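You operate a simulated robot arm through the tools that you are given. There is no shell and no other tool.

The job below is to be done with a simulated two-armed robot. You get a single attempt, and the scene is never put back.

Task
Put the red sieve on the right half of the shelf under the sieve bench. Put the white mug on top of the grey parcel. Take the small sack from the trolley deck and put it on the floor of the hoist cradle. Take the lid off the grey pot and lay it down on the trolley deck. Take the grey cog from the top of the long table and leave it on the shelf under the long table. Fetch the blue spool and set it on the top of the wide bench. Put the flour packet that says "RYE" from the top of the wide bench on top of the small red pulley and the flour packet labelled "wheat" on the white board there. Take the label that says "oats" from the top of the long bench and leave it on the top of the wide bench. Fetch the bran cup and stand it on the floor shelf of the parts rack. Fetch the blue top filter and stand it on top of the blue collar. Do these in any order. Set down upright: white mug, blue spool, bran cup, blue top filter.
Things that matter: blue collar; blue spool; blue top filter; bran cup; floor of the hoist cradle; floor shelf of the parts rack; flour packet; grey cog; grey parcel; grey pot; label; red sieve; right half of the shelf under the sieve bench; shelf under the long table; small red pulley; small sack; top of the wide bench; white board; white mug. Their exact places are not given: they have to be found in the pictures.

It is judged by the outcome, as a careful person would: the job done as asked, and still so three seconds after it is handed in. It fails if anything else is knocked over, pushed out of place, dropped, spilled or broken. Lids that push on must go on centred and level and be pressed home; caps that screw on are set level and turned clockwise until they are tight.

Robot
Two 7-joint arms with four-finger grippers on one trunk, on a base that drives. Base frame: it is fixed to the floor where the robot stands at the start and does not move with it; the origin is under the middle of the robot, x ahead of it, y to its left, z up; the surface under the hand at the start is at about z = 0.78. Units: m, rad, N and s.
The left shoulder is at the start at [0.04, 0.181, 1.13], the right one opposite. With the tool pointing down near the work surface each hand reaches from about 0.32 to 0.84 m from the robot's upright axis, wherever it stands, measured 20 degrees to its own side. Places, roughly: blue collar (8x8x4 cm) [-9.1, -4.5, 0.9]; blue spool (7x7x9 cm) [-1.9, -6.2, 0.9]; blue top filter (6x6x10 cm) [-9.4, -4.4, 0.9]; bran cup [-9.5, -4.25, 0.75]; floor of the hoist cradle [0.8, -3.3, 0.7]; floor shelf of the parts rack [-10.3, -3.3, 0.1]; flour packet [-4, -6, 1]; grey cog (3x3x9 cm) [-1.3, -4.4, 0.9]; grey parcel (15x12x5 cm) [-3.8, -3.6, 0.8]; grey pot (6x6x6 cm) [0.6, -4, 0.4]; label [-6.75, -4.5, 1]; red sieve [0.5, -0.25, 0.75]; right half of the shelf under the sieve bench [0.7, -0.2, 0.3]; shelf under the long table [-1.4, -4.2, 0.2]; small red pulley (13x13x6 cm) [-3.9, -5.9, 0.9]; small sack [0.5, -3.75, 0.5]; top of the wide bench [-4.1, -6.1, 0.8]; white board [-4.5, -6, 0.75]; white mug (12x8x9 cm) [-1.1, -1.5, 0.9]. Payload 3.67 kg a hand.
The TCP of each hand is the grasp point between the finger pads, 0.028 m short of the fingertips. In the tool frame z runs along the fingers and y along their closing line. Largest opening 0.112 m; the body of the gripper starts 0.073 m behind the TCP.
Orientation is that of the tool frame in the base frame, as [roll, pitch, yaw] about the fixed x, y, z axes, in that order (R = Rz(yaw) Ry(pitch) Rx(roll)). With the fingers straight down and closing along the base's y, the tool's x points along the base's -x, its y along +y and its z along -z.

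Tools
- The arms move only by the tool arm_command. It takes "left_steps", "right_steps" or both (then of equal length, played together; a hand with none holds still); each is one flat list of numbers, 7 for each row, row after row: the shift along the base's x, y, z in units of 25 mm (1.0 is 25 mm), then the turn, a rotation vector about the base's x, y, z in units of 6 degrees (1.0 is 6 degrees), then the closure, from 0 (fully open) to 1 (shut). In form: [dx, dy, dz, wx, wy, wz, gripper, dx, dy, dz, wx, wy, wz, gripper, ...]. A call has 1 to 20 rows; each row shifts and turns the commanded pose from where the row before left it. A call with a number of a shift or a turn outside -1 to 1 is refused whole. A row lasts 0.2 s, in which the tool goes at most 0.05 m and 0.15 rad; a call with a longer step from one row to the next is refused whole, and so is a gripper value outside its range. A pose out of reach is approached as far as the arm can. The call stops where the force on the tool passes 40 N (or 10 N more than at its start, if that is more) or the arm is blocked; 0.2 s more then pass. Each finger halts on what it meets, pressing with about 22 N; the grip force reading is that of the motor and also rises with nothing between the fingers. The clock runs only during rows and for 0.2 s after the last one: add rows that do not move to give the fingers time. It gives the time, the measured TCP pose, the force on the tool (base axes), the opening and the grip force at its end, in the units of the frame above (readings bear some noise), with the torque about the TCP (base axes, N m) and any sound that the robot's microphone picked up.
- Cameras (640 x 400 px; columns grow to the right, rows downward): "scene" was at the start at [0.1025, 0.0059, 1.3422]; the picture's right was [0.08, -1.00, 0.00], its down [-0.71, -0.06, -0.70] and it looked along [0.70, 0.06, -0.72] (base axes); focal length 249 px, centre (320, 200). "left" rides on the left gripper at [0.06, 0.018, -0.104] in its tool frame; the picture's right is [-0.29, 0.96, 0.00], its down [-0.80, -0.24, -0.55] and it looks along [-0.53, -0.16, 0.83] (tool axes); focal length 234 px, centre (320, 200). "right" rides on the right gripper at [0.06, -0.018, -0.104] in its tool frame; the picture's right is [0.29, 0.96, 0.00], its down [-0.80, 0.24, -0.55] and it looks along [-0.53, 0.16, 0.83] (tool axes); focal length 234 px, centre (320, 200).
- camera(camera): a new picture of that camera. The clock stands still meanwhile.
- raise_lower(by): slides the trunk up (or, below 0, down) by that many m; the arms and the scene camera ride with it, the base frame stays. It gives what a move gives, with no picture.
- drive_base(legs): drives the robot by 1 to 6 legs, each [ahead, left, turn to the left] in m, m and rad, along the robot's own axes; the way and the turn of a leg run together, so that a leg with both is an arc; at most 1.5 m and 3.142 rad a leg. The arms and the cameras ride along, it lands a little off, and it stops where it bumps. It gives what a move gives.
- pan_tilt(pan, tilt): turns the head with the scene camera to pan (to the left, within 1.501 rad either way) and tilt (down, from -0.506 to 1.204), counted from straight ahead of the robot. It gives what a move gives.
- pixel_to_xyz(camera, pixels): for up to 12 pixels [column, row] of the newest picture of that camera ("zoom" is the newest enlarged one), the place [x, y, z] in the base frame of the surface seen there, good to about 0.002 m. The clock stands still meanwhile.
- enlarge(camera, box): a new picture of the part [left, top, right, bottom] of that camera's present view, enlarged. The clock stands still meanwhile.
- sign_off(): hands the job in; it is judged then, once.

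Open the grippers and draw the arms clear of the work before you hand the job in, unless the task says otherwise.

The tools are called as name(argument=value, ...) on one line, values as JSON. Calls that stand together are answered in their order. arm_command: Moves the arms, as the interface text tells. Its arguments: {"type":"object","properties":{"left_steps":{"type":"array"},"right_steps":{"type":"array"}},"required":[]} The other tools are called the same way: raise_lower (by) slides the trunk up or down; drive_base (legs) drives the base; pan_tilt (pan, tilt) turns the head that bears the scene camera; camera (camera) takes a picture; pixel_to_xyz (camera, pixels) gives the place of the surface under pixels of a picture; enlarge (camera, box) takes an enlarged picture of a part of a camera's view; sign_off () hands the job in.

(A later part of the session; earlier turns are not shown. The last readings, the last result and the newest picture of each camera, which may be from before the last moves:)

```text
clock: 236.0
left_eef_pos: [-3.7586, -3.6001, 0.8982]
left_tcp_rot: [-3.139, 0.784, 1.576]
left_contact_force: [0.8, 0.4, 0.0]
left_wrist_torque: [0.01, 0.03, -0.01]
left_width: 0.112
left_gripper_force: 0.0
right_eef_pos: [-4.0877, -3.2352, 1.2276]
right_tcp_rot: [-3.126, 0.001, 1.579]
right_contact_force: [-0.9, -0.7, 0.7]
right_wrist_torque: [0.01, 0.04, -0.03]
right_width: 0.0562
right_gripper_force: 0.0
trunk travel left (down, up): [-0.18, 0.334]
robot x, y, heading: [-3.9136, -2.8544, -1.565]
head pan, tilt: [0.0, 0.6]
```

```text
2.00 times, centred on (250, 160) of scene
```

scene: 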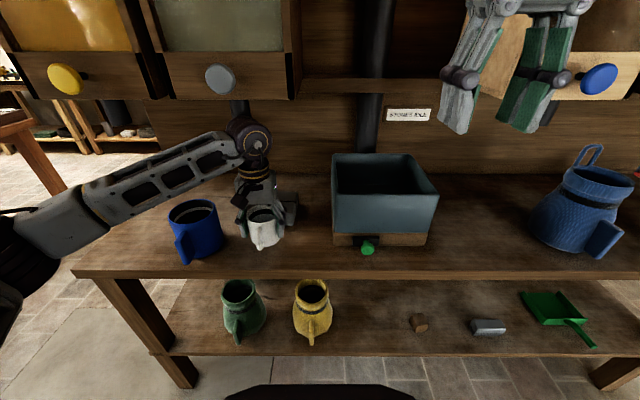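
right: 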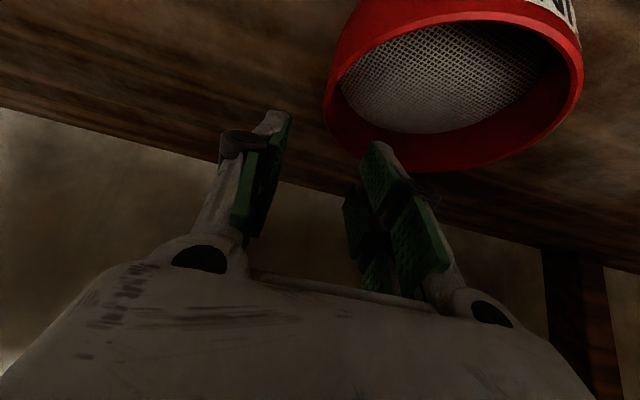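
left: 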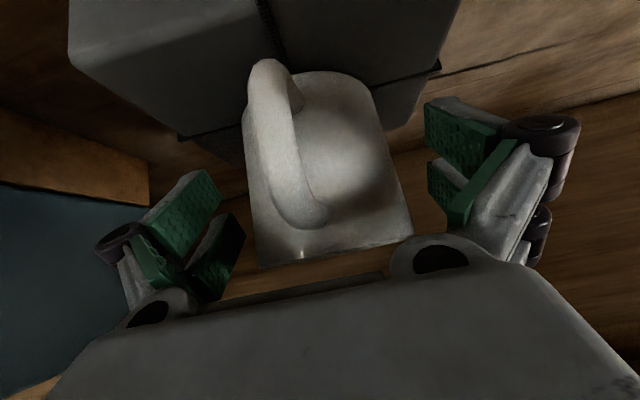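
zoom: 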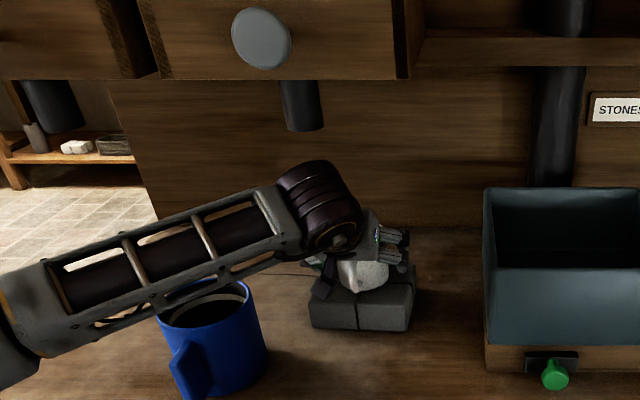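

The mug stands on the parcel. I withdraw the open hand northward with a slight rise.

arm_command(left_steps=[0, 0.6, 0.3, 0, 0, 0, 0, 0, 0.8, 0.3, 0, 0, 0, 0, 0, 0.8, 0.3, 0, 0, 0, 0, 0, 0.8, 0.2, 0, 0, 0, 0, 0, 0.8, 0.2, 0, 0, 0, 0, 0, 0.8, 0, 0, 0, 0, 0, 0, 0.8, 0, 0, 0, 0, 0, 0, 0.8, 0, 0, 0, 0, 0, 0, 0.8, 0, 0, 0, 0, 0])

drive_base(legs=[[-0.35, 0, 0]])

camera(camera="scene")

```text
clock: 238.0
left_eef_pos: [-3.7593, -3.4272, 0.9309]
left_tcp_rot: [-3.139, 0.785, 1.574]
left_contact_force: [-0.2, -0.6, 0.0]
left_wrist_torque: [-0.01, -0.03, 0.0]
left_width: 0.112
left_gripper_force: 0.1
right_eef_pos: [-4.0872, -3.2351, 1.2287]
right_tcp_rot: [-3.124, 0.0, 1.58]
right_contact_force: [0.7, 0.2, 0.8]
right_wrist_torque: [-0.02, -0.03, 0.03]
right_width: 0.0557
right_gripper_force: 0.1
trunk travel left (down, up): [-0.18, 0.334]
robot x, y, heading: [-3.9113, -2.8553, -1.567]
head pan, tilt: [0.0, 0.6]
```

```text
clock: 240.3
left_eef_pos: [-3.7585, -3.0788, 0.9318]
left_tcp_rot: [-3.137, 0.785, 1.579]
left_contact_force: [0.0, -0.1, 0.0]
left_wrist_torque: [0.02, -0.01, -0.01]
left_width: 0.1119
left_gripper_force: 0.0
right_eef_pos: [-4.0878, -2.8894, 1.2284]
right_tcp_rot: [-3.127, -0.001, 1.585]
right_contact_force: [-0.3, 0.9, -0.2]
right_wrist_torque: [-0.05, -0.01, 0.0]
right_width: 0.056
right_gripper_force: 0.1
trunk travel left (down, up): [-0.18, 0.334]
robot x, y, heading: [-3.9167, -2.5038, -1.562]
head pan, tilt: [0.0, 0.6]
```

```text
taken
```

scene: 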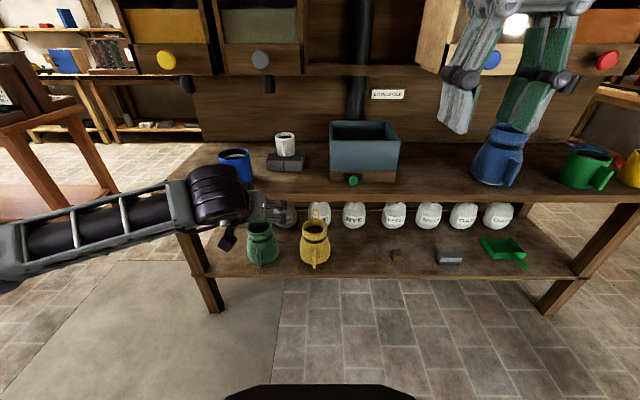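

The white mug stands on the grey parcel. I bring the left hand back to vertical, then move to the gap between this bench and the long table to look at the south side.

arm_command(left_steps=[0, -0.4, 0.5, 0.9375, 0, 0, 0.5, 0, -0.4, 0.5, 0.9375, 0, 0, 0.5, 0, -0.4, 0.5, 0.9375, 0, 0, 0.5, 0, -0.4, 0.5, 0.9375, 0, 0, 0.5, 0, -0.4, 0.5, 0.9375, 0, 0, 0.5, 0, -0.4, 0.5, 0.9375, 0, 0, 0.5, 0, -0.4, 0.5, 0.9375, 0, 0, 0.5, 0, -0.4, 0.5, 0.9375, 0, 0, 0.5], right_steps=[0, -0.9, -0.5, 0, 0, 0, 0.5, 0, -0.9, -0.5, 0, 0, 0, 0.5, 0, -0.9, -0.5, 0, 0, 0, 0.5, 0, -0.9, -0.5, 0, 0, 0, 0.5, 0, -0.9, -0.5, 0, 0, 0, 0.5, 0, -0.9, -0.5, 0, 0, 0, 0.5, 0, -0.9, -0.5, 0, 0, 0, 0.5, 0, -0.9, -0.5, 0, 0, 0, 0.5])

drive_base(legs=[[0, 1.17, 0]])

pan_tilt(pan=0.1, tilt=0.4)

camera(camera="scene")

```text
clock: 242.1
left_eef_pos: [-3.7604, -3.1588, 1.0317]
left_tcp_rot: [3.138, -0.004, 1.577]
left_contact_force: [-0.2, -0.2, -0.5]
left_wrist_torque: [0.02, 0.01, 0.0]
left_width: 0.0559
left_gripper_force: 0.1
right_eef_pos: [-4.0856, -3.0697, 1.1262]
right_tcp_rot: [-3.125, -0.001, 1.586]
right_contact_force: [0.7, -0.6, -0.2]
right_wrist_torque: [0.01, -0.01, 0.02]
right_width: 0.0559
right_gripper_force: 0.0
trunk travel left (down, up): [-0.18, 0.334]
robot x, y, heading: [-3.9136, -2.5123, -1.566]
head pan, tilt: [0.0, 0.6]
```

```text
clock: 248.2
left_eef_pos: [-2.5878, -3.1432, 1.0313]
left_tcp_rot: [3.139, 0.002, 1.585]
left_contact_force: [0.4, 0.2, 0.4]
left_wrist_torque: [0.02, 0.02, -0.02]
left_width: 0.0561
left_gripper_force: 0.0
right_eef_pos: [-2.9138, -3.056, 1.1276]
right_tcp_rot: [-3.126, -0.001, 1.592]
right_contact_force: [0.5, -0.1, -0.1]
right_wrist_torque: [-0.03, 0.03, 0.0]
right_width: 0.0558
right_gripper_force: 0.0
trunk travel left (down, up): [-0.18, 0.334]
robot x, y, heading: [-2.7455, -2.4912, -1.554]
head pan, tilt: [0.0, 0.6]
```

```text
clock: 248.9
left_eef_pos: [-2.5883, -3.1434, 1.0322]
left_tcp_rot: [3.14, -0.001, 1.584]
left_contact_force: [0.5, 1.0, -0.4]
left_wrist_torque: [0.03, -0.04, 0.02]
left_width: 0.0562
left_gripper_force: 0.1
right_eef_pos: [-2.9146, -3.0552, 1.1282]
right_tcp_rot: [-3.127, 0.0, 1.591]
right_contact_force: [0.1, 0.1, 0.0]
right_wrist_torque: [-0.03, -0.02, 0.0]
right_width: 0.0557
right_gripper_force: 0.0
trunk travel left (down, up): [-0.18, 0.334]
robot x, y, heading: [-2.7469, -2.498, -1.552]
head pan, tilt: [0.099, 0.4]
```

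```text
taken
```

scene: 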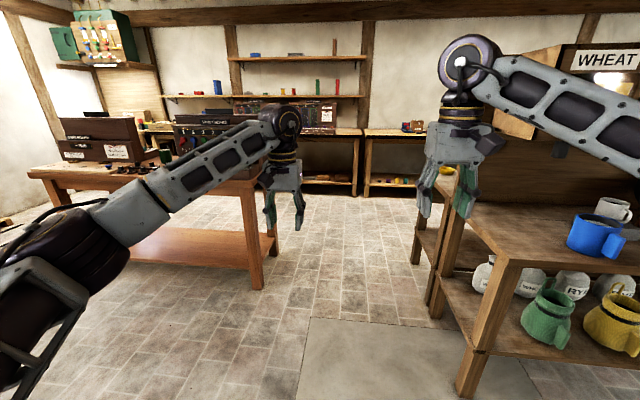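

I see the passage between the long table (leg at (265,255)) and the bins bench (corner at (505,270)). I measure the gap, my elbows and the south wall benches.

pixel_to_xyz(camera="scene", pixels=[[262, 270], [275, 240], [470, 370], [490, 275], [425, 240], [435, 300], [80, 250], [30, 300], [610, 110], [355, 190], [395, 190], [250, 195]])

pan_tilt(pan=-1.2, tilt=0.4)

camera(camera="scene")

```text
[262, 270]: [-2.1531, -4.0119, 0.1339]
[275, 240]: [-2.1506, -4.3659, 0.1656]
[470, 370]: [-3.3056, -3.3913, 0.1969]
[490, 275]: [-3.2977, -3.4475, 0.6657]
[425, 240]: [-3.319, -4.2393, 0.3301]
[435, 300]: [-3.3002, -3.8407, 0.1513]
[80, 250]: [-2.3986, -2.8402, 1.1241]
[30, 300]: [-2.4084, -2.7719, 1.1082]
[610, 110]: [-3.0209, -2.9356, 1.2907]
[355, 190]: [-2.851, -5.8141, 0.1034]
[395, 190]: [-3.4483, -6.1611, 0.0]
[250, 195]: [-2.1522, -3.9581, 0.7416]
```

```text
clock: 250.4
left_eef_pos: [-2.5884, -3.1447, 1.0315]
left_tcp_rot: [3.141, 0.001, 1.584]
left_contact_force: [-0.8, 1.1, 0.9]
left_wrist_torque: [0.01, -0.01, 0.01]
left_width: 0.0559
left_gripper_force: 0.1
right_eef_pos: [-2.9153, -3.0552, 1.1278]
right_tcp_rot: [-3.126, 0.0, 1.592]
right_contact_force: [0.4, -1.0, -0.2]
right_wrist_torque: [-0.04, -0.03, 0.0]
right_width: 0.0561
right_gripper_force: 0.0
trunk travel left (down, up): [-0.18, 0.334]
robot x, y, heading: [-2.7485, -2.4929, -1.553]
head pan, tilt: [-1.201, 0.4]
```

```text
taken
```

scene: 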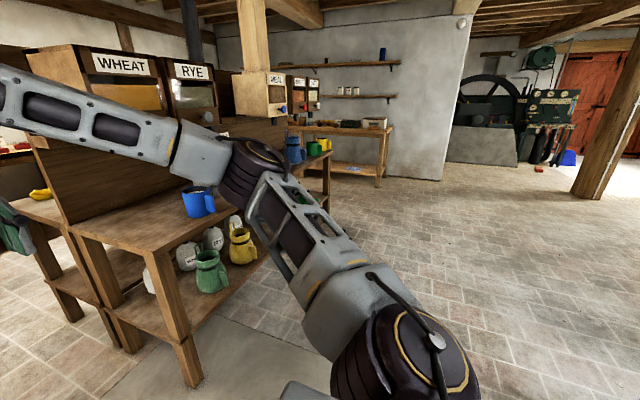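

The aisle gap is x −3.28…−2.18 and my left elbow is about 0.35 m out. I check the right elbow too.

pixel_to_xyz(camera="scene", pixels=[[250, 165], [235, 185], [265, 200], [330, 250], [345, 310], [400, 340], [180, 150]])

drive_base(legs=[[1.0, 0, -0.015]])

pan_tilt(pan=0.2, tilt=0.5)

camera(camera="scene")

```text
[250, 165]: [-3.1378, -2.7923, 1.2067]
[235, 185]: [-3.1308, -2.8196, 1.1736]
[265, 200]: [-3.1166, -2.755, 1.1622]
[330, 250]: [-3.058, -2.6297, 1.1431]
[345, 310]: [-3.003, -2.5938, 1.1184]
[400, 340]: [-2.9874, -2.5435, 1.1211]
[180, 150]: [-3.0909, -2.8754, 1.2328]
```

```text
clock: 255.8
left_eef_pos: [-2.5786, -4.1644, 1.0322]
left_tcp_rot: [3.14, 0.001, 1.58]
left_contact_force: [-0.2, -0.8, -0.9]
left_wrist_torque: [0.0, -0.03, 0.0]
left_width: 0.056
left_gripper_force: 0.0
right_eef_pos: [-2.9045, -4.0751, 1.1279]
right_tcp_rot: [-3.125, -0.002, 1.587]
right_contact_force: [0.2, 0.4, 0.6]
right_wrist_torque: [0.01, -0.01, 0.0]
right_width: 0.0558
right_gripper_force: 0.0
trunk travel left (down, up): [-0.18, 0.334]
robot x, y, heading: [-2.7354, -3.5138, -1.56]
head pan, tilt: [-1.201, 0.4]
```

```text
clock: 257.4
left_eef_pos: [-2.5783, -4.1651, 1.0321]
left_tcp_rot: [3.14, 0.0, 1.58]
left_contact_force: [-0.6, 0.4, 0.2]
left_wrist_torque: [0.02, 0.01, 0.01]
left_width: 0.0558
left_gripper_force: 0.1
right_eef_pos: [-2.9053, -4.0756, 1.1269]
right_tcp_rot: [-3.124, 0.0, 1.587]
right_contact_force: [0.2, 0.0, -1.0]
right_wrist_torque: [0.0, 0.0, 0.0]
right_width: 0.0559
right_gripper_force: 0.1
trunk travel left (down, up): [-0.18, 0.334]
robot x, y, heading: [-2.7315, -3.515, -1.563]
head pan, tilt: [0.201, 0.499]
```

```text
taken
```

scene: 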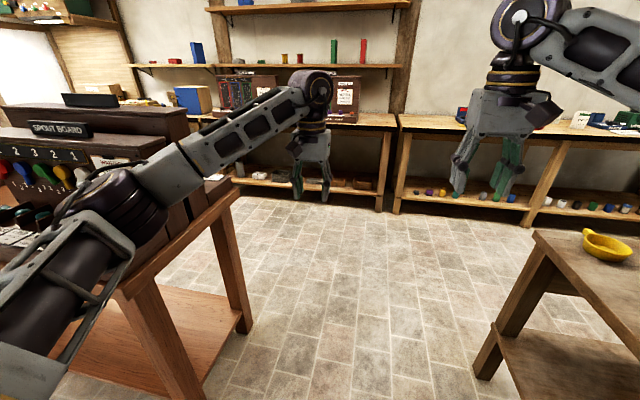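

The south aisle is open; south benches' fronts are near y≈−5.8. I drive on to about y=−5.1, turn left to face east and look at the long table's south side.

drive_base(legs=[[1.2, 0, 0], [0.35, 0, 0], [0, 0, 1.56]])

pan_tilt(pan=0.4, tilt=0.4)

camera(camera="scene")

```text
clock: 269.8
left_eef_pos: [-2.0566, -4.9048, 1.032]
left_tcp_rot: [3.14, 0.002, -3.119]
left_contact_force: [-0.6, -0.8, 0.4]
left_wrist_torque: [-0.02, 0.0, -0.01]
left_width: 0.0559
left_gripper_force: 0.1
right_eef_pos: [-2.1426, -5.2326, 1.1286]
right_tcp_rot: [-3.125, 0.0, -3.113]
right_contact_force: [0.6, -0.4, 0.2]
right_wrist_torque: [-0.03, 0.01, 0.0]
right_width: 0.0559
right_gripper_force: 0.2
trunk travel left (down, up): [-0.18, 0.334]
robot x, y, heading: [-2.7047, -5.0701, 0.02]
head pan, tilt: [0.201, 0.499]
```

```text
clock: 270.5
left_eef_pos: [-2.0569, -4.905, 1.0313]
left_tcp_rot: [3.139, -0.001, -3.12]
left_contact_force: [0.4, -0.2, 1.0]
left_wrist_torque: [-0.01, 0.03, 0.02]
left_width: 0.0562
left_gripper_force: 0.0
right_eef_pos: [-2.1433, -5.2329, 1.1275]
right_tcp_rot: [-3.127, 0.0, -3.113]
right_contact_force: [0.1, -0.7, -0.1]
right_wrist_torque: [-0.01, 0.0, 0.0]
right_width: 0.0561
right_gripper_force: 0.0
trunk travel left (down, up): [-0.18, 0.334]
robot x, y, heading: [-2.7022, -5.0695, 0.027]
head pan, tilt: [0.4, 0.4]
```

```text
taken
```

scene: 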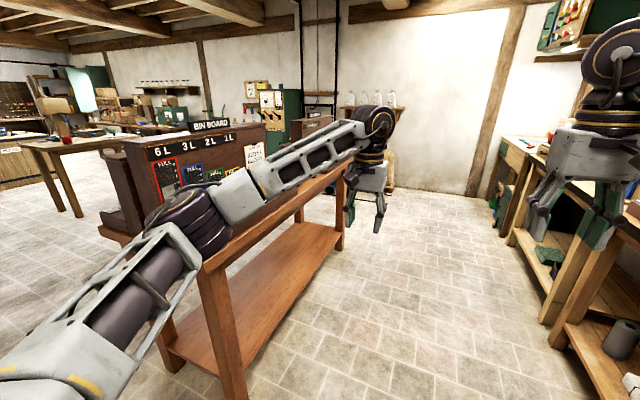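

I check the table's south edge location relative to my left elbow before driving east along it.

pixel_to_xyz(camera="scene", pixels=[[225, 340], [220, 275], [340, 230], [180, 200], [200, 235], [150, 330], [600, 260], [545, 300], [250, 150], [130, 170], [340, 175]])

```text
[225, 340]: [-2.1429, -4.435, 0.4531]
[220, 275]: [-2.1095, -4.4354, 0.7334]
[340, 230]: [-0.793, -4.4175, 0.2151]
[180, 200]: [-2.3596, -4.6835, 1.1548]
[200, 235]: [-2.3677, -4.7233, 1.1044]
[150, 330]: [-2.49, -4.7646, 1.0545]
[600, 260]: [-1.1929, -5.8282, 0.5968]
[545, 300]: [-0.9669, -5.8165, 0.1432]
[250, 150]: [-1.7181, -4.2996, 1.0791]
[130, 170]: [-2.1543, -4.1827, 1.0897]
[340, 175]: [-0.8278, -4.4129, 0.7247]
```

South edge is y≈−4.44 and my elbow is outside it. I drive east 1.35 m while easing right, then look over the table top.

drive_base(legs=[[0, -0.1, -0.025], [1.35, -0.05, 0]])

pan_tilt(pan=1.2, tilt=0.5)

camera(camera="scene")

```text
clock: 278.3
left_eef_pos: [-0.7064, -5.0102, 1.0312]
left_tcp_rot: [3.141, 0.0, -3.097]
left_contact_force: [-0.5, 0.0, -0.5]
left_wrist_torque: [0.0, 0.03, 0.01]
left_width: 0.0563
left_gripper_force: 0.1
right_eef_pos: [-0.7841, -5.3396, 1.1287]
right_tcp_rot: [-3.125, -0.001, -3.089]
right_contact_force: [0.2, -0.7, -0.5]
right_wrist_torque: [0.02, 0.0, 0.01]
right_width: 0.0561
right_gripper_force: 0.0
trunk travel left (down, up): [-0.18, 0.334]
robot x, y, heading: [-1.3498, -5.1901, 0.045]
head pan, tilt: [0.4, 0.4]
```

```text
clock: 279.4
left_eef_pos: [-0.7066, -5.0105, 1.0313]
left_tcp_rot: [3.138, 0.001, -3.098]
left_contact_force: [0.1, 0.0, -0.3]
left_wrist_torque: [-0.01, -0.02, -0.01]
left_width: 0.056
left_gripper_force: 0.1
right_eef_pos: [-0.7848, -5.3407, 1.1269]
right_tcp_rot: [-3.126, 0.001, -3.091]
right_contact_force: [0.5, 0.3, 0.4]
right_wrist_torque: [-0.01, -0.01, 0.01]
right_width: 0.0562
right_gripper_force: 0.1
trunk travel left (down, up): [-0.18, 0.334]
robot x, y, heading: [-1.3508, -5.1902, 0.046]
head pan, tilt: [1.201, 0.499]
```

```text
taken
```

scene: 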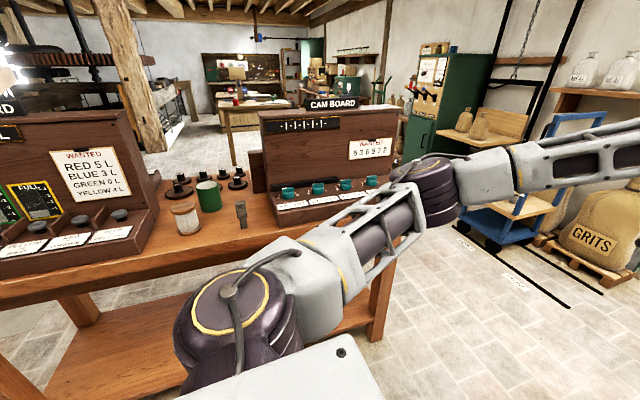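

A grey peg-like object stands at (241,215) between the boards — the grey cog. I zoom and measure.

enlarge(camera="scene", box=[150, 150, 310, 260])

pixel_to_xyz(camera="scene", pixels=[[241, 205], [241, 225], [236, 212], [246, 212], [241, 201], [209, 195], [186, 215], [260, 195], [250, 240], [230, 245], [265, 215], [208, 182]])

```text
3.64 times, centred on (230, 205) of scene
```

zoom: 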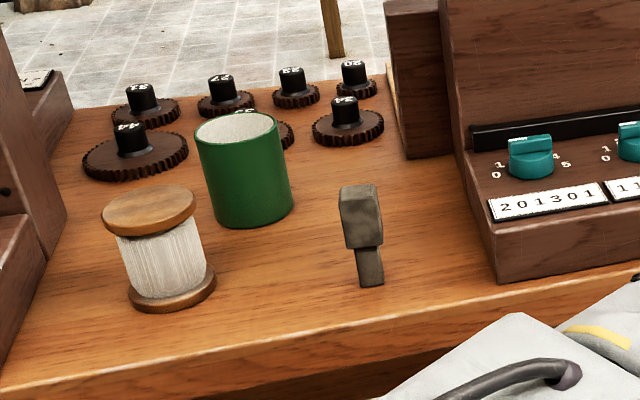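

```text
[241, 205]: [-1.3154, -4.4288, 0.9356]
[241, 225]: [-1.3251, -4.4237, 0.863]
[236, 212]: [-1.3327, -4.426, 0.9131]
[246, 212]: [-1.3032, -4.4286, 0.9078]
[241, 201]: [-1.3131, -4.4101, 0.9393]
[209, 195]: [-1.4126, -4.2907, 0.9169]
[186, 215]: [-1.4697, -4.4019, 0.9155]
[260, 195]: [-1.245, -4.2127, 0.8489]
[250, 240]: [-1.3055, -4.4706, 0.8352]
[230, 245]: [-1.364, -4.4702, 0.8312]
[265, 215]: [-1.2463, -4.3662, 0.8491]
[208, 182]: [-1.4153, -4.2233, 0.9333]
```

The grey cog is an upright peg at (−1.318,−4.415), top z≈0.94, table top z≈0.849. I strafe a little south, turn left to face the table, and look at it and the shelf below.

drive_base(legs=[[-0.03, -0.1, 0], [0, 0, 1.52]])

pan_tilt(pan=0, tilt=0.6)

camera(camera="scene")

```text
clock: 284.7
left_eef_pos: [-1.5366, -4.6386, 1.0326]
left_tcp_rot: [3.14, 0.0, -1.554]
left_contact_force: [1.1, 0.5, 0.2]
left_wrist_torque: [0.02, 0.01, 0.0]
left_width: 0.0557
left_gripper_force: 0.1
right_eef_pos: [-1.2102, -4.7253, 1.127]
right_tcp_rot: [-3.126, 0.001, -1.548]
right_contact_force: [-0.3, 0.6, -0.6]
right_wrist_torque: [-0.01, 0.0, 0.0]
right_width: 0.0558
right_gripper_force: 0.1
trunk travel left (down, up): [-0.18, 0.334]
robot x, y, heading: [-1.3739, -5.2854, 1.591]
head pan, tilt: [1.201, 0.499]
```

```text
clock: 286.1
left_eef_pos: [-1.5365, -4.6388, 1.0327]
left_tcp_rot: [3.137, -0.001, -1.553]
left_contact_force: [0.1, 1.0, 0.2]
left_wrist_torque: [0.02, 0.01, -0.01]
left_width: 0.0559
left_gripper_force: 0.0
right_eef_pos: [-1.2092, -4.7247, 1.1269]
right_tcp_rot: [-3.126, 0.001, -1.545]
right_contact_force: [-0.8, 0.3, -0.8]
right_wrist_torque: [0.0, 0.0, 0.02]
right_width: 0.056
right_gripper_force: 0.1
trunk travel left (down, up): [-0.18, 0.334]
robot x, y, heading: [-1.3743, -5.2924, 1.588]
head pan, tilt: [0.0, 0.6]
```

```text
taken
```

scene: 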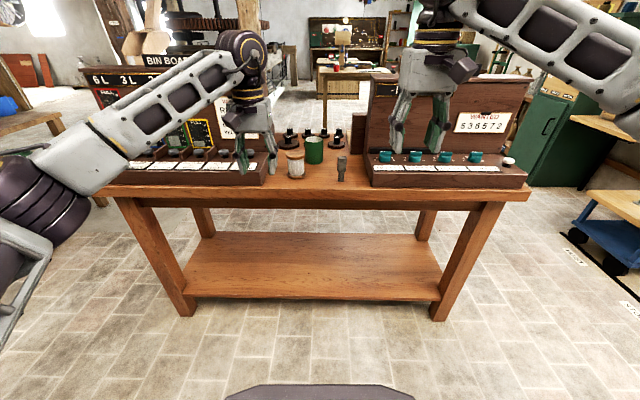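

The shelf is in plain view (180–440, 235–300) and empty. I measure its surface and the table's underside, plus the cog at (342,168).

pixel_to_xyz(camera="scene", pixels=[[320, 285], [320, 250], [200, 290], [430, 292], [320, 297], [320, 200], [320, 207], [342, 160], [342, 180], [342, 170], [320, 212], [360, 285]])

enlarge(camera="scene", box=[280, 130, 400, 210])

```text
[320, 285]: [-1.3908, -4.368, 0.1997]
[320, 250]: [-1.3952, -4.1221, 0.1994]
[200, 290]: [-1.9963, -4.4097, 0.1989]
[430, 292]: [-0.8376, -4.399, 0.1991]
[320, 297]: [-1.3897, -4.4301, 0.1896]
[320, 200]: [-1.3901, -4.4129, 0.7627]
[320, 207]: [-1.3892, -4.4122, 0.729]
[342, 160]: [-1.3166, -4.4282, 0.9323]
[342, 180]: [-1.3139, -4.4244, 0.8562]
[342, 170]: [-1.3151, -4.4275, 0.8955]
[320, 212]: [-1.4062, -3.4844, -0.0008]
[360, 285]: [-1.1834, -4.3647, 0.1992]
```

```text
5.00 times, centred on (340, 170) of scene
```

zoom: 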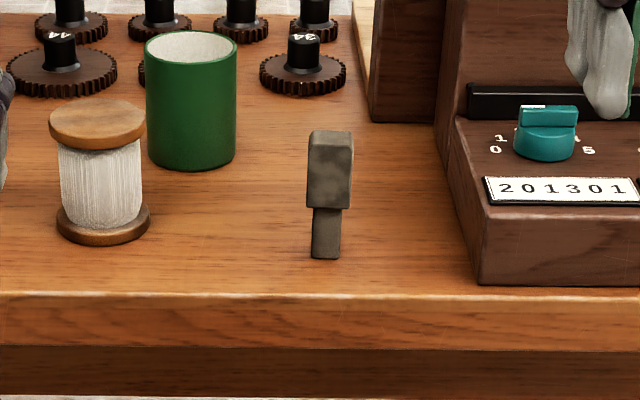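

Shelf top z≈0.199, cog head spans x −1.333…−1.303, front y −4.428. I tilt the right hand 45° and draw the left hand back, then drive forward 0.2 m.

arm_command(left_steps=[0, -0.8, 0.3, 0, 0, 0, 0.5, 0, -0.8, 0.3, 0, 0, 0, 0.5, 0, -0.8, 0.3, 0, 0, 0, 0.5, 0, -0.8, 0.3, 0, 0, 0, 0.5, 0, -0.8, 0.3, 0, 0, 0, 0.5, 0, -0.8, 0.3, 0, 0, 0, 0.5, 0, -0.8, 0.3, 0, 0, 0, 0.5, 0, -0.8, 0.3, 0, 0, 0, 0.5], right_steps=[-0.4, 0, 0, 0.9375, 0, 0, 0.45, -0.4, 0, 0, 0.9375, 0, 0, 0.45, -0.4, 0, 0, 0.9375, 0, 0, 0.45, -0.4, 0, 0, 0.9375, 0, 0, 0.45, -0.4, 0, 0, 0.9375, 0, 0, 0.45, -0.4, 0, 0, 0.9375, 0, 0, 0.45, -0.4, 0, 0, 0.9375, 0, 0, 0.45, -0.4, 0, 0, 0.9375, 0, 0, 0.45])

drive_base(legs=[[0.2, 0, -0.018]])

camera(camera="scene")

```text
clock: 287.9
left_eef_pos: [-1.5371, -4.7995, 1.0935]
left_tcp_rot: [3.14, 0.001, -1.551]
left_contact_force: [-0.3, -0.5, -0.2]
left_wrist_torque: [0.03, 0.01, 0.01]
left_width: 0.0559
left_gripper_force: 0.1
right_eef_pos: [-1.2904, -4.7253, 1.1296]
right_tcp_rot: [-3.102, 0.786, -1.536]
right_contact_force: [-0.6, -1.3, 0.9]
right_wrist_torque: [0.04, -0.02, -0.03]
right_width: 0.0616
right_gripper_force: 0.1
trunk travel left (down, up): [-0.18, 0.334]
robot x, y, heading: [-1.3752, -5.2838, 1.587]
head pan, tilt: [0.0, 0.6]
```

```text
clock: 289.5
left_eef_pos: [-1.5334, -4.6025, 1.0923]
left_tcp_rot: [3.141, -0.001, -1.567]
left_contact_force: [0.8, 1.7, 0.0]
left_wrist_torque: [-0.02, 0.0, -0.02]
left_width: 0.056
left_gripper_force: 0.0
right_eef_pos: [-1.2831, -4.5332, 1.128]
right_tcp_rot: [-3.102, 0.784, -1.55]
right_contact_force: [0.5, 0.1, -0.1]
right_wrist_torque: [-0.01, 0.02, 0.01]
right_width: 0.0619
right_gripper_force: 0.1
trunk travel left (down, up): [-0.18, 0.334]
robot x, y, heading: [-1.3782, -5.0926, 1.572]
head pan, tilt: [0.0, 0.6]
```

```text
taken
```

scene: 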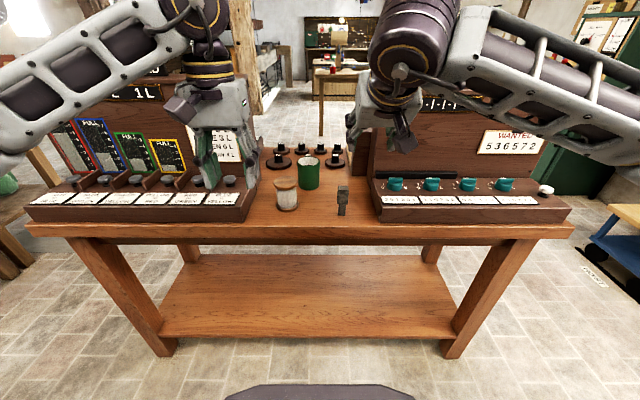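

I re-measure the cog from this closer view before moving the hand to it.

enlarge(camera="scene", box=[300, 160, 400, 230])

pixel_to_xyz(camera="scene", pixels=[[343, 188], [338, 195], [348, 195], [343, 186], [343, 200], [343, 210], [378, 205], [375, 185], [343, 195], [296, 195]])

```text
5.71 times, centred on (350, 195) of scene
```

zoom: 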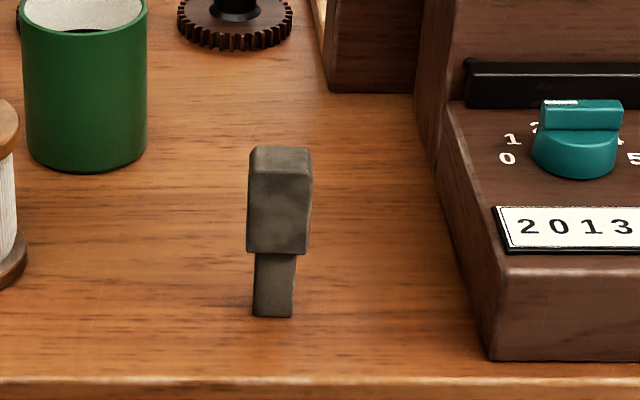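

```text
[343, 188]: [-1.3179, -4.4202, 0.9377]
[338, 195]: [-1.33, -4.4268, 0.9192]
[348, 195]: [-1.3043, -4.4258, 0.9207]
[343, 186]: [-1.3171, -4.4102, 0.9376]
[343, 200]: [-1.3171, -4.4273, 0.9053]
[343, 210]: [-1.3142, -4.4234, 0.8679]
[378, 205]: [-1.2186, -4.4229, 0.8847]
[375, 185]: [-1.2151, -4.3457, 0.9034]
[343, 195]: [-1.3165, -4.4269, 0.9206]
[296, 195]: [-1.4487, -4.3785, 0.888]
```

The cog's head centre is (−1.317,−4.412). I move the tilted right hand to a pre-grasp point 85 mm back along its axis.

arm_command(right_steps=[-0.194, 0.343, -0.874, 0, 0, 0, 0.45, -0.194, 0.343, -0.874, 0, 0, 0, 0.45, -0.194, 0.343, -0.874, 0, 0, 0, 0.45, -0.194, 0.343, -0.874, 0, 0, 0, 0.45, -0.194, 0.343, -0.874, 0, 0, 0, 0.45, -0.194, 0.343, -0.874, 0, 0, 0, 0.45, -0.194, 0.343, -0.874, 0, 0, 0, 0.45, 0, 0, 0, 0, 0, 0, 0.45])

camera(camera="right")

enlarge(camera="scene", box=[260, 120, 440, 250])

```text
clock: 291.3
left_eef_pos: [-1.5331, -4.6041, 1.0945]
left_tcp_rot: [3.14, 0.0, -1.567]
left_contact_force: [0.2, -0.4, -0.2]
left_wrist_torque: [0.01, -0.03, -0.02]
left_width: 0.0558
left_gripper_force: 0.1
right_eef_pos: [-1.3197, -4.4754, 0.9759]
right_tcp_rot: [-3.102, 0.786, -1.549]
right_contact_force: [0.2, -0.3, -0.3]
right_wrist_torque: [0.02, 0.01, 0.03]
right_width: 0.0615
right_gripper_force: 0.0
trunk travel left (down, up): [-0.18, 0.334]
robot x, y, heading: [-1.3755, -5.0921, 1.573]
head pan, tilt: [0.0, 0.6]
```

```text
taken
```

right: 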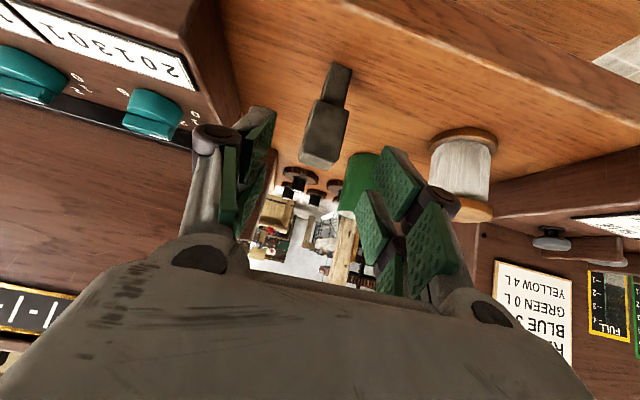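

```text
3.08 times, centred on (350, 185) of scene
```

zoom: 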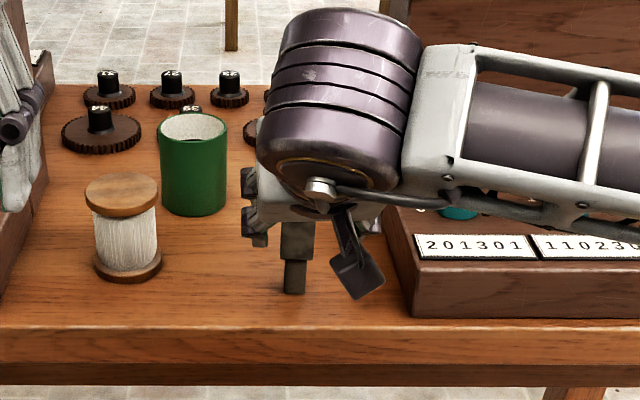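

The cog sits centrally between the fingers at (325,130). I advance 87 mm along the tool axis and close.

arm_command(right_steps=[0.03, 0.62, -0.61, 0, 0, 0, 0.45, 0.03, 0.62, -0.61, 0, 0, 0, 0.45, 0, 0.62, -0.61, 0, 0, 0, 0.45, 0, 0.62, -0.61, 0, 0, 0, 0.45, 0, 0, 0, 0, 0, 0, 0.6, 0, 0, 0, 0, 0, 0, 0.8, 0, 0, 0, 0, 0, 0, 1, 0, 0, 0, 0, 0, 0, 1])

camera(camera="right")

```text
clock: 293.1
left_eef_pos: [-1.5329, -4.6045, 1.093]
left_tcp_rot: [3.141, 0.0, -1.566]
left_contact_force: [-0.5, 0.1, 0.0]
left_wrist_torque: [0.0, -0.01, -0.04]
left_width: 0.056
left_gripper_force: 0.1
right_eef_pos: [-1.317, -4.4113, 0.914]
right_tcp_rot: [-3.101, 0.784, -1.549]
right_contact_force: [0.2, 0.8, 0.7]
right_wrist_torque: [-0.01, 0.0, 0.02]
right_width: 0.0286
right_gripper_force: 21.7
trunk travel left (down, up): [-0.18, 0.334]
robot x, y, heading: [-1.3784, -5.0971, 1.578]
head pan, tilt: [0.0, 0.6]
```

```text
taken
```

right: 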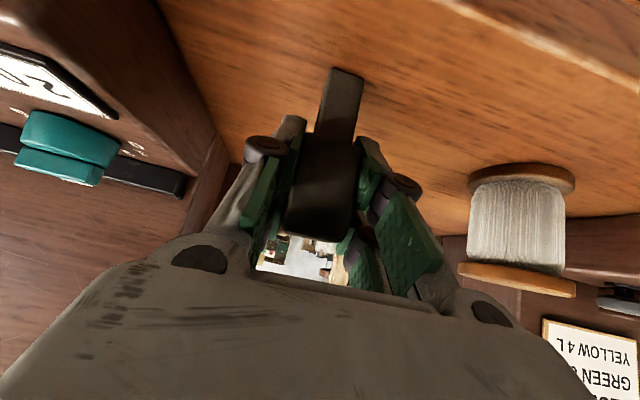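

Cog gripped (28.6 mm). I lift it 60 mm, then back off 0.25 m and lower the trunk.

arm_command(right_steps=[0, 0, 0.4, 0, 0, 0, 1, 0, 0, 0.6, 0, 0, 0, 1, 0, 0, 0.8, 0, 0, 0, 1, 0, -0.3, 0.8, 0, 0, 0, 1, 0, -0.6, 0.4, 0, 0, 0, 1])

drive_base(legs=[[-0.22, 0, 0]])

raise_lower(by=-0.18)

camera(camera="scene")

```text
clock: 294.3
left_eef_pos: [-1.5328, -4.6033, 1.0943]
left_tcp_rot: [3.14, 0.0, -1.567]
left_contact_force: [1.6, -0.3, 0.9]
left_wrist_torque: [0.02, 0.06, 0.03]
left_width: 0.056
left_gripper_force: 0.0
right_eef_pos: [-1.3176, -4.4332, 0.9902]
right_tcp_rot: [-3.101, 0.784, -1.55]
right_contact_force: [0.5, 0.5, -0.1]
right_wrist_torque: [0.01, 0.02, -0.01]
right_width: 0.0286
right_gripper_force: 22.2
trunk travel left (down, up): [-0.18, 0.334]
robot x, y, heading: [-1.3822, -5.0924, 1.575]
head pan, tilt: [0.0, 0.6]
```

```text
clock: 296.0
left_eef_pos: [-1.5326, -4.8237, 1.0931]
left_tcp_rot: [3.139, 0.001, -1.565]
left_contact_force: [-0.3, -0.3, -0.2]
left_wrist_torque: [0.04, -0.05, 0.0]
left_width: 0.0559
left_gripper_force: 0.1
right_eef_pos: [-1.3169, -4.6521, 0.9906]
right_tcp_rot: [-3.102, 0.785, -1.549]
right_contact_force: [0.2, -0.4, -0.8]
right_wrist_torque: [-0.01, 0.02, 0.03]
right_width: 0.0285
right_gripper_force: 21.9
trunk travel left (down, up): [-0.18, 0.334]
robot x, y, heading: [-1.3781, -5.3149, 1.582]
head pan, tilt: [0.0, 0.6]
```

```text
clock: 298.0
left_eef_pos: [-1.5326, -4.8233, 0.9128]
left_tcp_rot: [3.141, -0.001, -1.568]
left_contact_force: [-0.5, 0.6, -0.5]
left_wrist_torque: [0.0, 0.0, 0.0]
left_width: 0.0561
left_gripper_force: 0.1
right_eef_pos: [-1.3164, -4.6534, 0.8109]
right_tcp_rot: [-3.102, 0.784, -1.549]
right_contact_force: [-0.9, 0.4, -0.6]
right_wrist_torque: [0.02, 0.01, 0.03]
right_width: 0.0286
right_gripper_force: 22.4
trunk travel left (down, up): [0.0, 0.514]
robot x, y, heading: [-1.3783, -5.3144, 1.577]
head pan, tilt: [0.0, 0.6]
```

```text
taken
```

scene: 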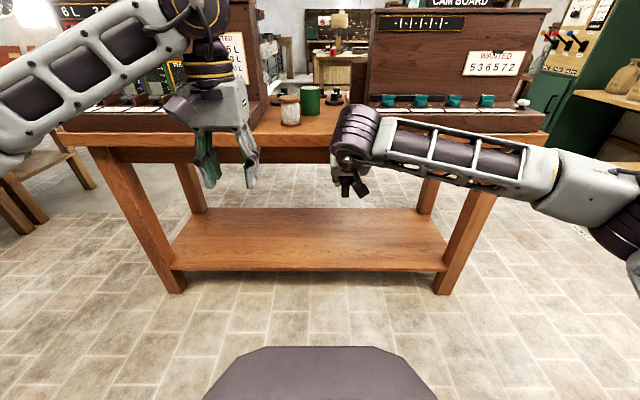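

Now I lower the right hand in front of the table to z≈0.40, staying south of the table edge.

arm_command(right_steps=[0, 0, -0.9, 0, 0, 0, 1, 0, 0, -0.95, 0, 0, 0, 1, 0, 0, -0.95, 0, 0, 0, 1, 0, 0, -0.95, 0, 0, 0, 1, 0, 0, -0.95, 0, 0, 0, 1, 0, 0, -0.95, 0, 0, 0, 1, 0, 0, -0.95, 0, 0, 0, 1, 0, 0, -0.95, 0, 0, 0, 1, 0, 0, -0.95, 0, 0, 0, 1, 0, 0, -0.95, 0, 0, 0, 1, 0, 0, -0.95, 0, 0, 0, 1, 0, 0, -0.95, 0, 0, 0, 1, 0, 0, -0.95, 0, 0, 0, 1, 0, 0, -0.95, 0, 0, 0, 1, 0, 0, -0.95, 0, 0, 0, 1, 0, 0, -0.95, 0, 0, 0, 1, 0, 0, -0.95, 0, 0, 0, 1, 0, 0, -0.5, 0, 0, 0, 1])

camera(camera="scene")

```text
clock: 301.8
left_eef_pos: [-1.5339, -4.8231, 0.9121]
left_tcp_rot: [3.138, 0.001, -1.567]
left_contact_force: [-0.1, 1.2, 0.5]
left_wrist_torque: [0.02, -0.03, -0.02]
left_width: 0.0557
left_gripper_force: 0.0
right_eef_pos: [-1.3141, -4.6551, 0.3954]
right_tcp_rot: [-3.1, 0.783, -1.548]
right_contact_force: [-0.6, 0.1, -0.5]
right_wrist_torque: [0.01, -0.02, 0.0]
right_width: 0.0286
right_gripper_force: 22.0
trunk travel left (down, up): [0.0, 0.514]
robot x, y, heading: [-1.3779, -5.3157, 1.581]
head pan, tilt: [0.0, 0.6]
```

```text
taken
```

scene: 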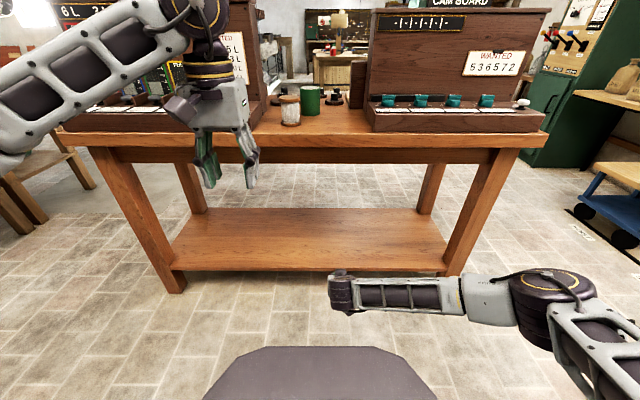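

I check where the forearm and elbow lie relative to the table's right leg before driving in.

pixel_to_xyz(camera="scene", pixels=[[345, 285], [400, 285], [490, 295], [550, 285], [520, 320], [450, 270], [462, 260], [600, 330]])

```text
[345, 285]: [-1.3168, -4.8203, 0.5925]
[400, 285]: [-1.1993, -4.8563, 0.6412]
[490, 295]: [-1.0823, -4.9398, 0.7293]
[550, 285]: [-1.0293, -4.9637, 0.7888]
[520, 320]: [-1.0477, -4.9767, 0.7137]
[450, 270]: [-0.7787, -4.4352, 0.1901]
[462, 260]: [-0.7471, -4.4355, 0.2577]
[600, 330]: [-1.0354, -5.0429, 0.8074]
```

The elbow stays south of the table. I drive forward 0.22 m, then extend and lower the cog toward the shelf.

drive_base(legs=[[0.22, 0, 0]])

arm_command(right_steps=[0, 0.7, 0, 0, 0, 0, 1, 0, 0.7, 0, 0, 0, 0, 1, 0, 0.7, 0, 0, 0, 0, 1, 0, 0.7, -0.4, 0, 0, 0, 1, 0, 0.4, -0.8, 0, 0, 0, 1, 0, 0, -0.8, 0, 0, 0, 1, 0, 0, -0.8, 0, 0, 0, 1, 0, 0, -0.8, 0, 0, 0, 1, 0, 0, -0.6, 0, 0, 0, 1, 0, 0, 0, 0, 0, 0, 1])

camera(camera="scene")

camera(camera="right")

```text
clock: 303.5
left_eef_pos: [-1.5345, -4.6127, 0.9133]
left_tcp_rot: [3.141, -0.002, -1.566]
left_contact_force: [-0.5, 1.1, -0.8]
left_wrist_torque: [-0.04, -0.01, -0.02]
left_width: 0.0562
left_gripper_force: 0.0
right_eef_pos: [-1.3176, -4.4458, 0.3958]
right_tcp_rot: [-3.102, 0.783, -1.55]
right_contact_force: [0.2, 0.3, -0.5]
right_wrist_torque: [-0.01, -0.02, -0.05]
right_width: 0.0284
right_gripper_force: 22.0
trunk travel left (down, up): [0.0, 0.514]
robot x, y, heading: [-1.379, -5.1046, 1.578]
head pan, tilt: [0.0, 0.6]
```

```text
clock: 305.7
left_eef_pos: [-1.535, -4.6138, 0.9135]
left_tcp_rot: [3.14, 0.001, -1.566]
left_contact_force: [0.4, -0.2, 0.2]
left_wrist_torque: [-0.02, 0.0, 0.0]
left_width: 0.0561
left_gripper_force: 0.1
right_eef_pos: [-1.3156, -4.3656, 0.293]
right_tcp_rot: [-3.101, 0.784, -1.547]
right_contact_force: [0.0, -1.3, -0.8]
right_wrist_torque: [-0.02, 0.0, 0.0]
right_width: 0.0283
right_gripper_force: 22.2
trunk travel left (down, up): [0.0, 0.514]
robot x, y, heading: [-1.3752, -5.1051, 1.58]
head pan, tilt: [0.0, 0.6]
```

```text
taken
```

scene: 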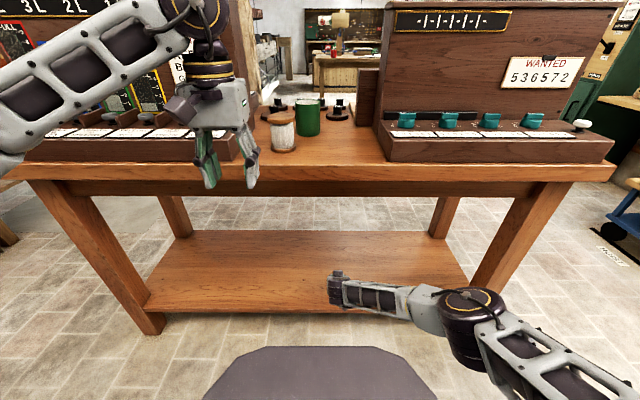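

```text
taken
```

right: 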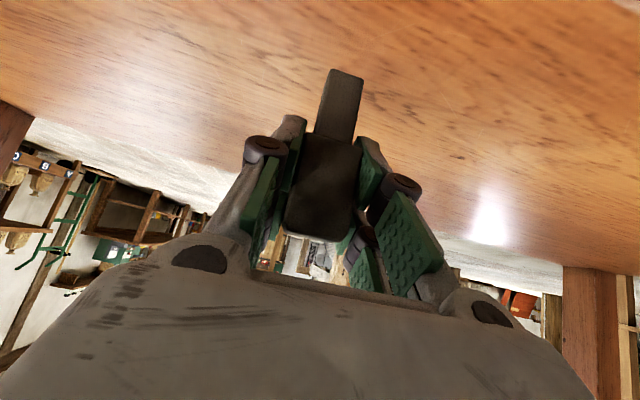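

The cog's foot is about 28 mm above the shelf. I move 25 mm further in and lower in small steps to contact.

arm_command(right_steps=[0, 0.5, -0.3, 0, 0, 0, 1, 0, 0.5, -0.3, 0, 0, 0, 1, 0, 0, -0.2, 0, 0, 0, 1, 0, 0, -0.15, 0, 0, 0, 1, 0, 0, -0.08, 0, 0, 0, 1, 0, 0, 0, 0, 0, 0, 1])

```text
clock: 307.1
left_eef_pos: [-1.5346, -4.6138, 0.9134]
left_tcp_rot: [3.14, 0.0, -1.564]
left_contact_force: [-0.1, 0.3, 0.8]
left_wrist_torque: [0.0, 0.02, 0.03]
left_width: 0.0561
left_gripper_force: 0.1
right_eef_pos: [-1.3146, -4.3422, 0.2645]
right_tcp_rot: [-3.101, 0.784, -1.548]
right_contact_force: [0.4, 0.1, 0.2]
right_wrist_torque: [0.02, 0.01, 0.0]
right_width: 0.0286
right_gripper_force: 22.1
trunk travel left (down, up): [0.0, 0.514]
robot x, y, heading: [-1.381, -5.1055, 1.575]
head pan, tilt: [0.0, 0.6]
```

arm_command(right_steps=[0, 0, -0.08, 0, 0, 0, 1, 0, 0, -0.08, 0, 0, 0, 1, 0, 0, 0, 0, 0, 0, 1])

```text
clock: 307.9
left_eef_pos: [-1.5341, -4.6129, 0.9123]
left_tcp_rot: [3.139, 0.0, -1.566]
left_contact_force: [-0.2, 0.2, -0.6]
left_wrist_torque: [0.01, 0.0, 0.01]
left_width: 0.0564
left_gripper_force: 0.1
right_eef_pos: [-1.3146, -4.3411, 0.2653]
right_tcp_rot: [-3.102, 0.784, -1.548]
right_contact_force: [-0.1, 0.5, 0.4]
right_wrist_torque: [0.01, -0.02, 0.0]
right_width: 0.0283
right_gripper_force: 21.9
right hand out of reach, approached as far as the arm can: row 2
trunk travel left (down, up): [0.0, 0.514]
robot x, y, heading: [-1.3791, -5.1022, 1.578]
head pan, tilt: [0.0, 0.6]
```

The arm is at its reach limit just above the shelf. I raise 5 mm, drive forward 40 mm for more reach, and lower again.

arm_command(right_steps=[0, -0.4, 0.3, 0, 0, 0, 1, 0, 0, 0, 0, 0, 0, 1])

drive_base(legs=[[0.04, 0, 0]])

arm_command(right_steps=[0, 0, -0.2, 0, 0, 0, 1, 0, 0, -0.1, 0, 0, 0, 1, 0, 0, -0.08, 0, 0, 0, 1, 0, 0, 0, 0, 0, 0, 1])

```text
clock: 308.5
left_eef_pos: [-1.5356, -4.6141, 0.9129]
left_tcp_rot: [3.14, 0.001, -1.566]
left_contact_force: [-0.4, 0.8, -0.2]
left_wrist_torque: [0.02, -0.01, 0.0]
left_width: 0.056
left_gripper_force: 0.0
right_eef_pos: [-1.3138, -4.3522, 0.2722]
right_tcp_rot: [-3.102, 0.783, -1.548]
right_contact_force: [0.4, 0.2, 0.5]
right_wrist_torque: [-0.01, -0.01, 0.01]
right_width: 0.0285
right_gripper_force: 22.4
trunk travel left (down, up): [0.0, 0.514]
robot x, y, heading: [-1.3796, -5.1075, 1.58]
head pan, tilt: [0.0, 0.6]
```

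```text
clock: 309.4
left_eef_pos: [-1.5349, -4.5723, 0.9121]
left_tcp_rot: [3.14, -0.004, -1.563]
left_contact_force: [1.0, 1.0, -0.6]
left_wrist_torque: [-0.03, -0.04, 0.01]
left_width: 0.0558
left_gripper_force: 0.1
right_eef_pos: [-1.3164, -4.3105, 0.2713]
right_tcp_rot: [-3.102, 0.784, -1.547]
right_contact_force: [1.3, -0.2, -0.3]
right_wrist_torque: [0.01, 0.0, -0.01]
right_width: 0.0285
right_gripper_force: 22.0
trunk travel left (down, up): [0.0, 0.514]
robot x, y, heading: [-1.3785, -5.0626, 1.573]
head pan, tilt: [0.0, 0.6]
```

```text
clock: 310.4
left_eef_pos: [-1.5345, -4.5733, 0.9136]
left_tcp_rot: [3.139, -0.001, -1.564]
left_contact_force: [-0.7, 0.6, 0.3]
left_wrist_torque: [0.01, 0.01, -0.01]
left_width: 0.0559
left_gripper_force: 0.1
right_eef_pos: [-1.3156, -4.3105, 0.2629]
right_tcp_rot: [-3.102, 0.787, -1.549]
right_contact_force: [0.9, 0.7, 10.6]
right_wrist_torque: [-0.03, 0.04, 0.01]
right_width: 0.0286
right_gripper_force: 21.8
trunk travel left (down, up): [0.0, 0.514]
robot x, y, heading: [-1.3777, -5.0634, 1.585]
head pan, tilt: [0.0, 0.6]
```

Contact (10.6 N): the cog stands on the shelf. I relieve slightly, open the fingers, and withdraw along the tool axis.

arm_command(right_steps=[0, 0, 0.05, 0, 0, 0, 0.9, 0, 0, 0, 0, 0, 0, 0.7, 0, 0, 0, 0, 0, 0, 0.5, 0, 0, 0, 0, 0, 0, 0.4, 0, -0.4, 0.4, 0, 0, 0, 0.4, 0, -0.6, 0.6, 0, 0, 0, 0.4, 0, -0.6, 0.6, 0, 0, 0, 0.4, 0, -0.6, 0.6, 0, 0, 0, 0.4])

camera(camera="right")

enlarge(camera="scene", box=[240, 200, 440, 330])

```text
clock: 312.2
left_eef_pos: [-1.5346, -4.5741, 0.9131]
left_tcp_rot: [3.14, 0.0, -1.563]
left_contact_force: [-0.2, 0.4, -0.5]
left_wrist_torque: [-0.01, -0.01, -0.01]
left_width: 0.056
left_gripper_force: 0.0
right_eef_pos: [-1.315, -4.3675, 0.3174]
right_tcp_rot: [-3.102, 0.785, -1.547]
right_contact_force: [-0.5, -0.3, 0.2]
right_wrist_torque: [0.02, 0.02, -0.02]
right_width: 0.0672
right_gripper_force: 0.0
trunk travel left (down, up): [0.0, 0.514]
robot x, y, heading: [-1.3821, -5.0619, 1.574]
head pan, tilt: [0.0, 0.6]
```

```text
taken
```

right: 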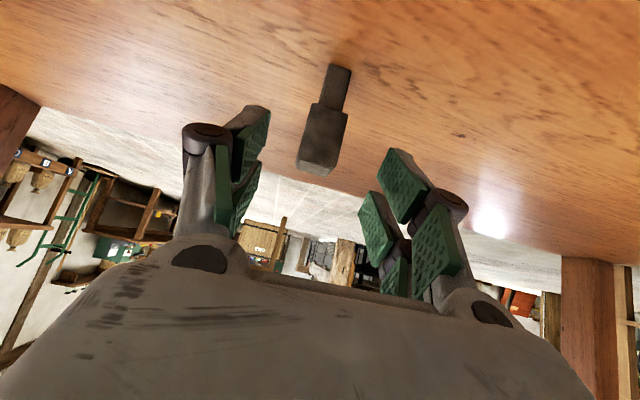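

```text
3.08 times, centred on (340, 265) of scene
```

zoom: 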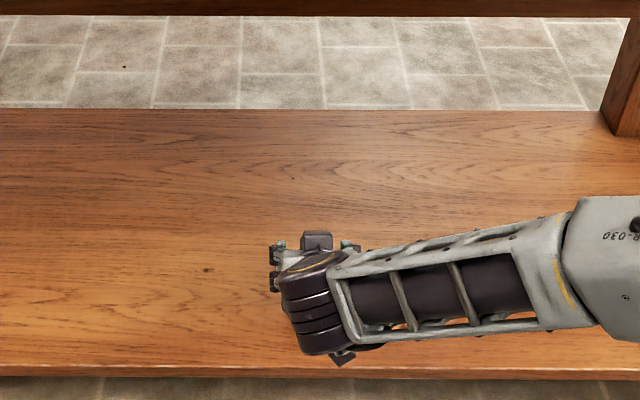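

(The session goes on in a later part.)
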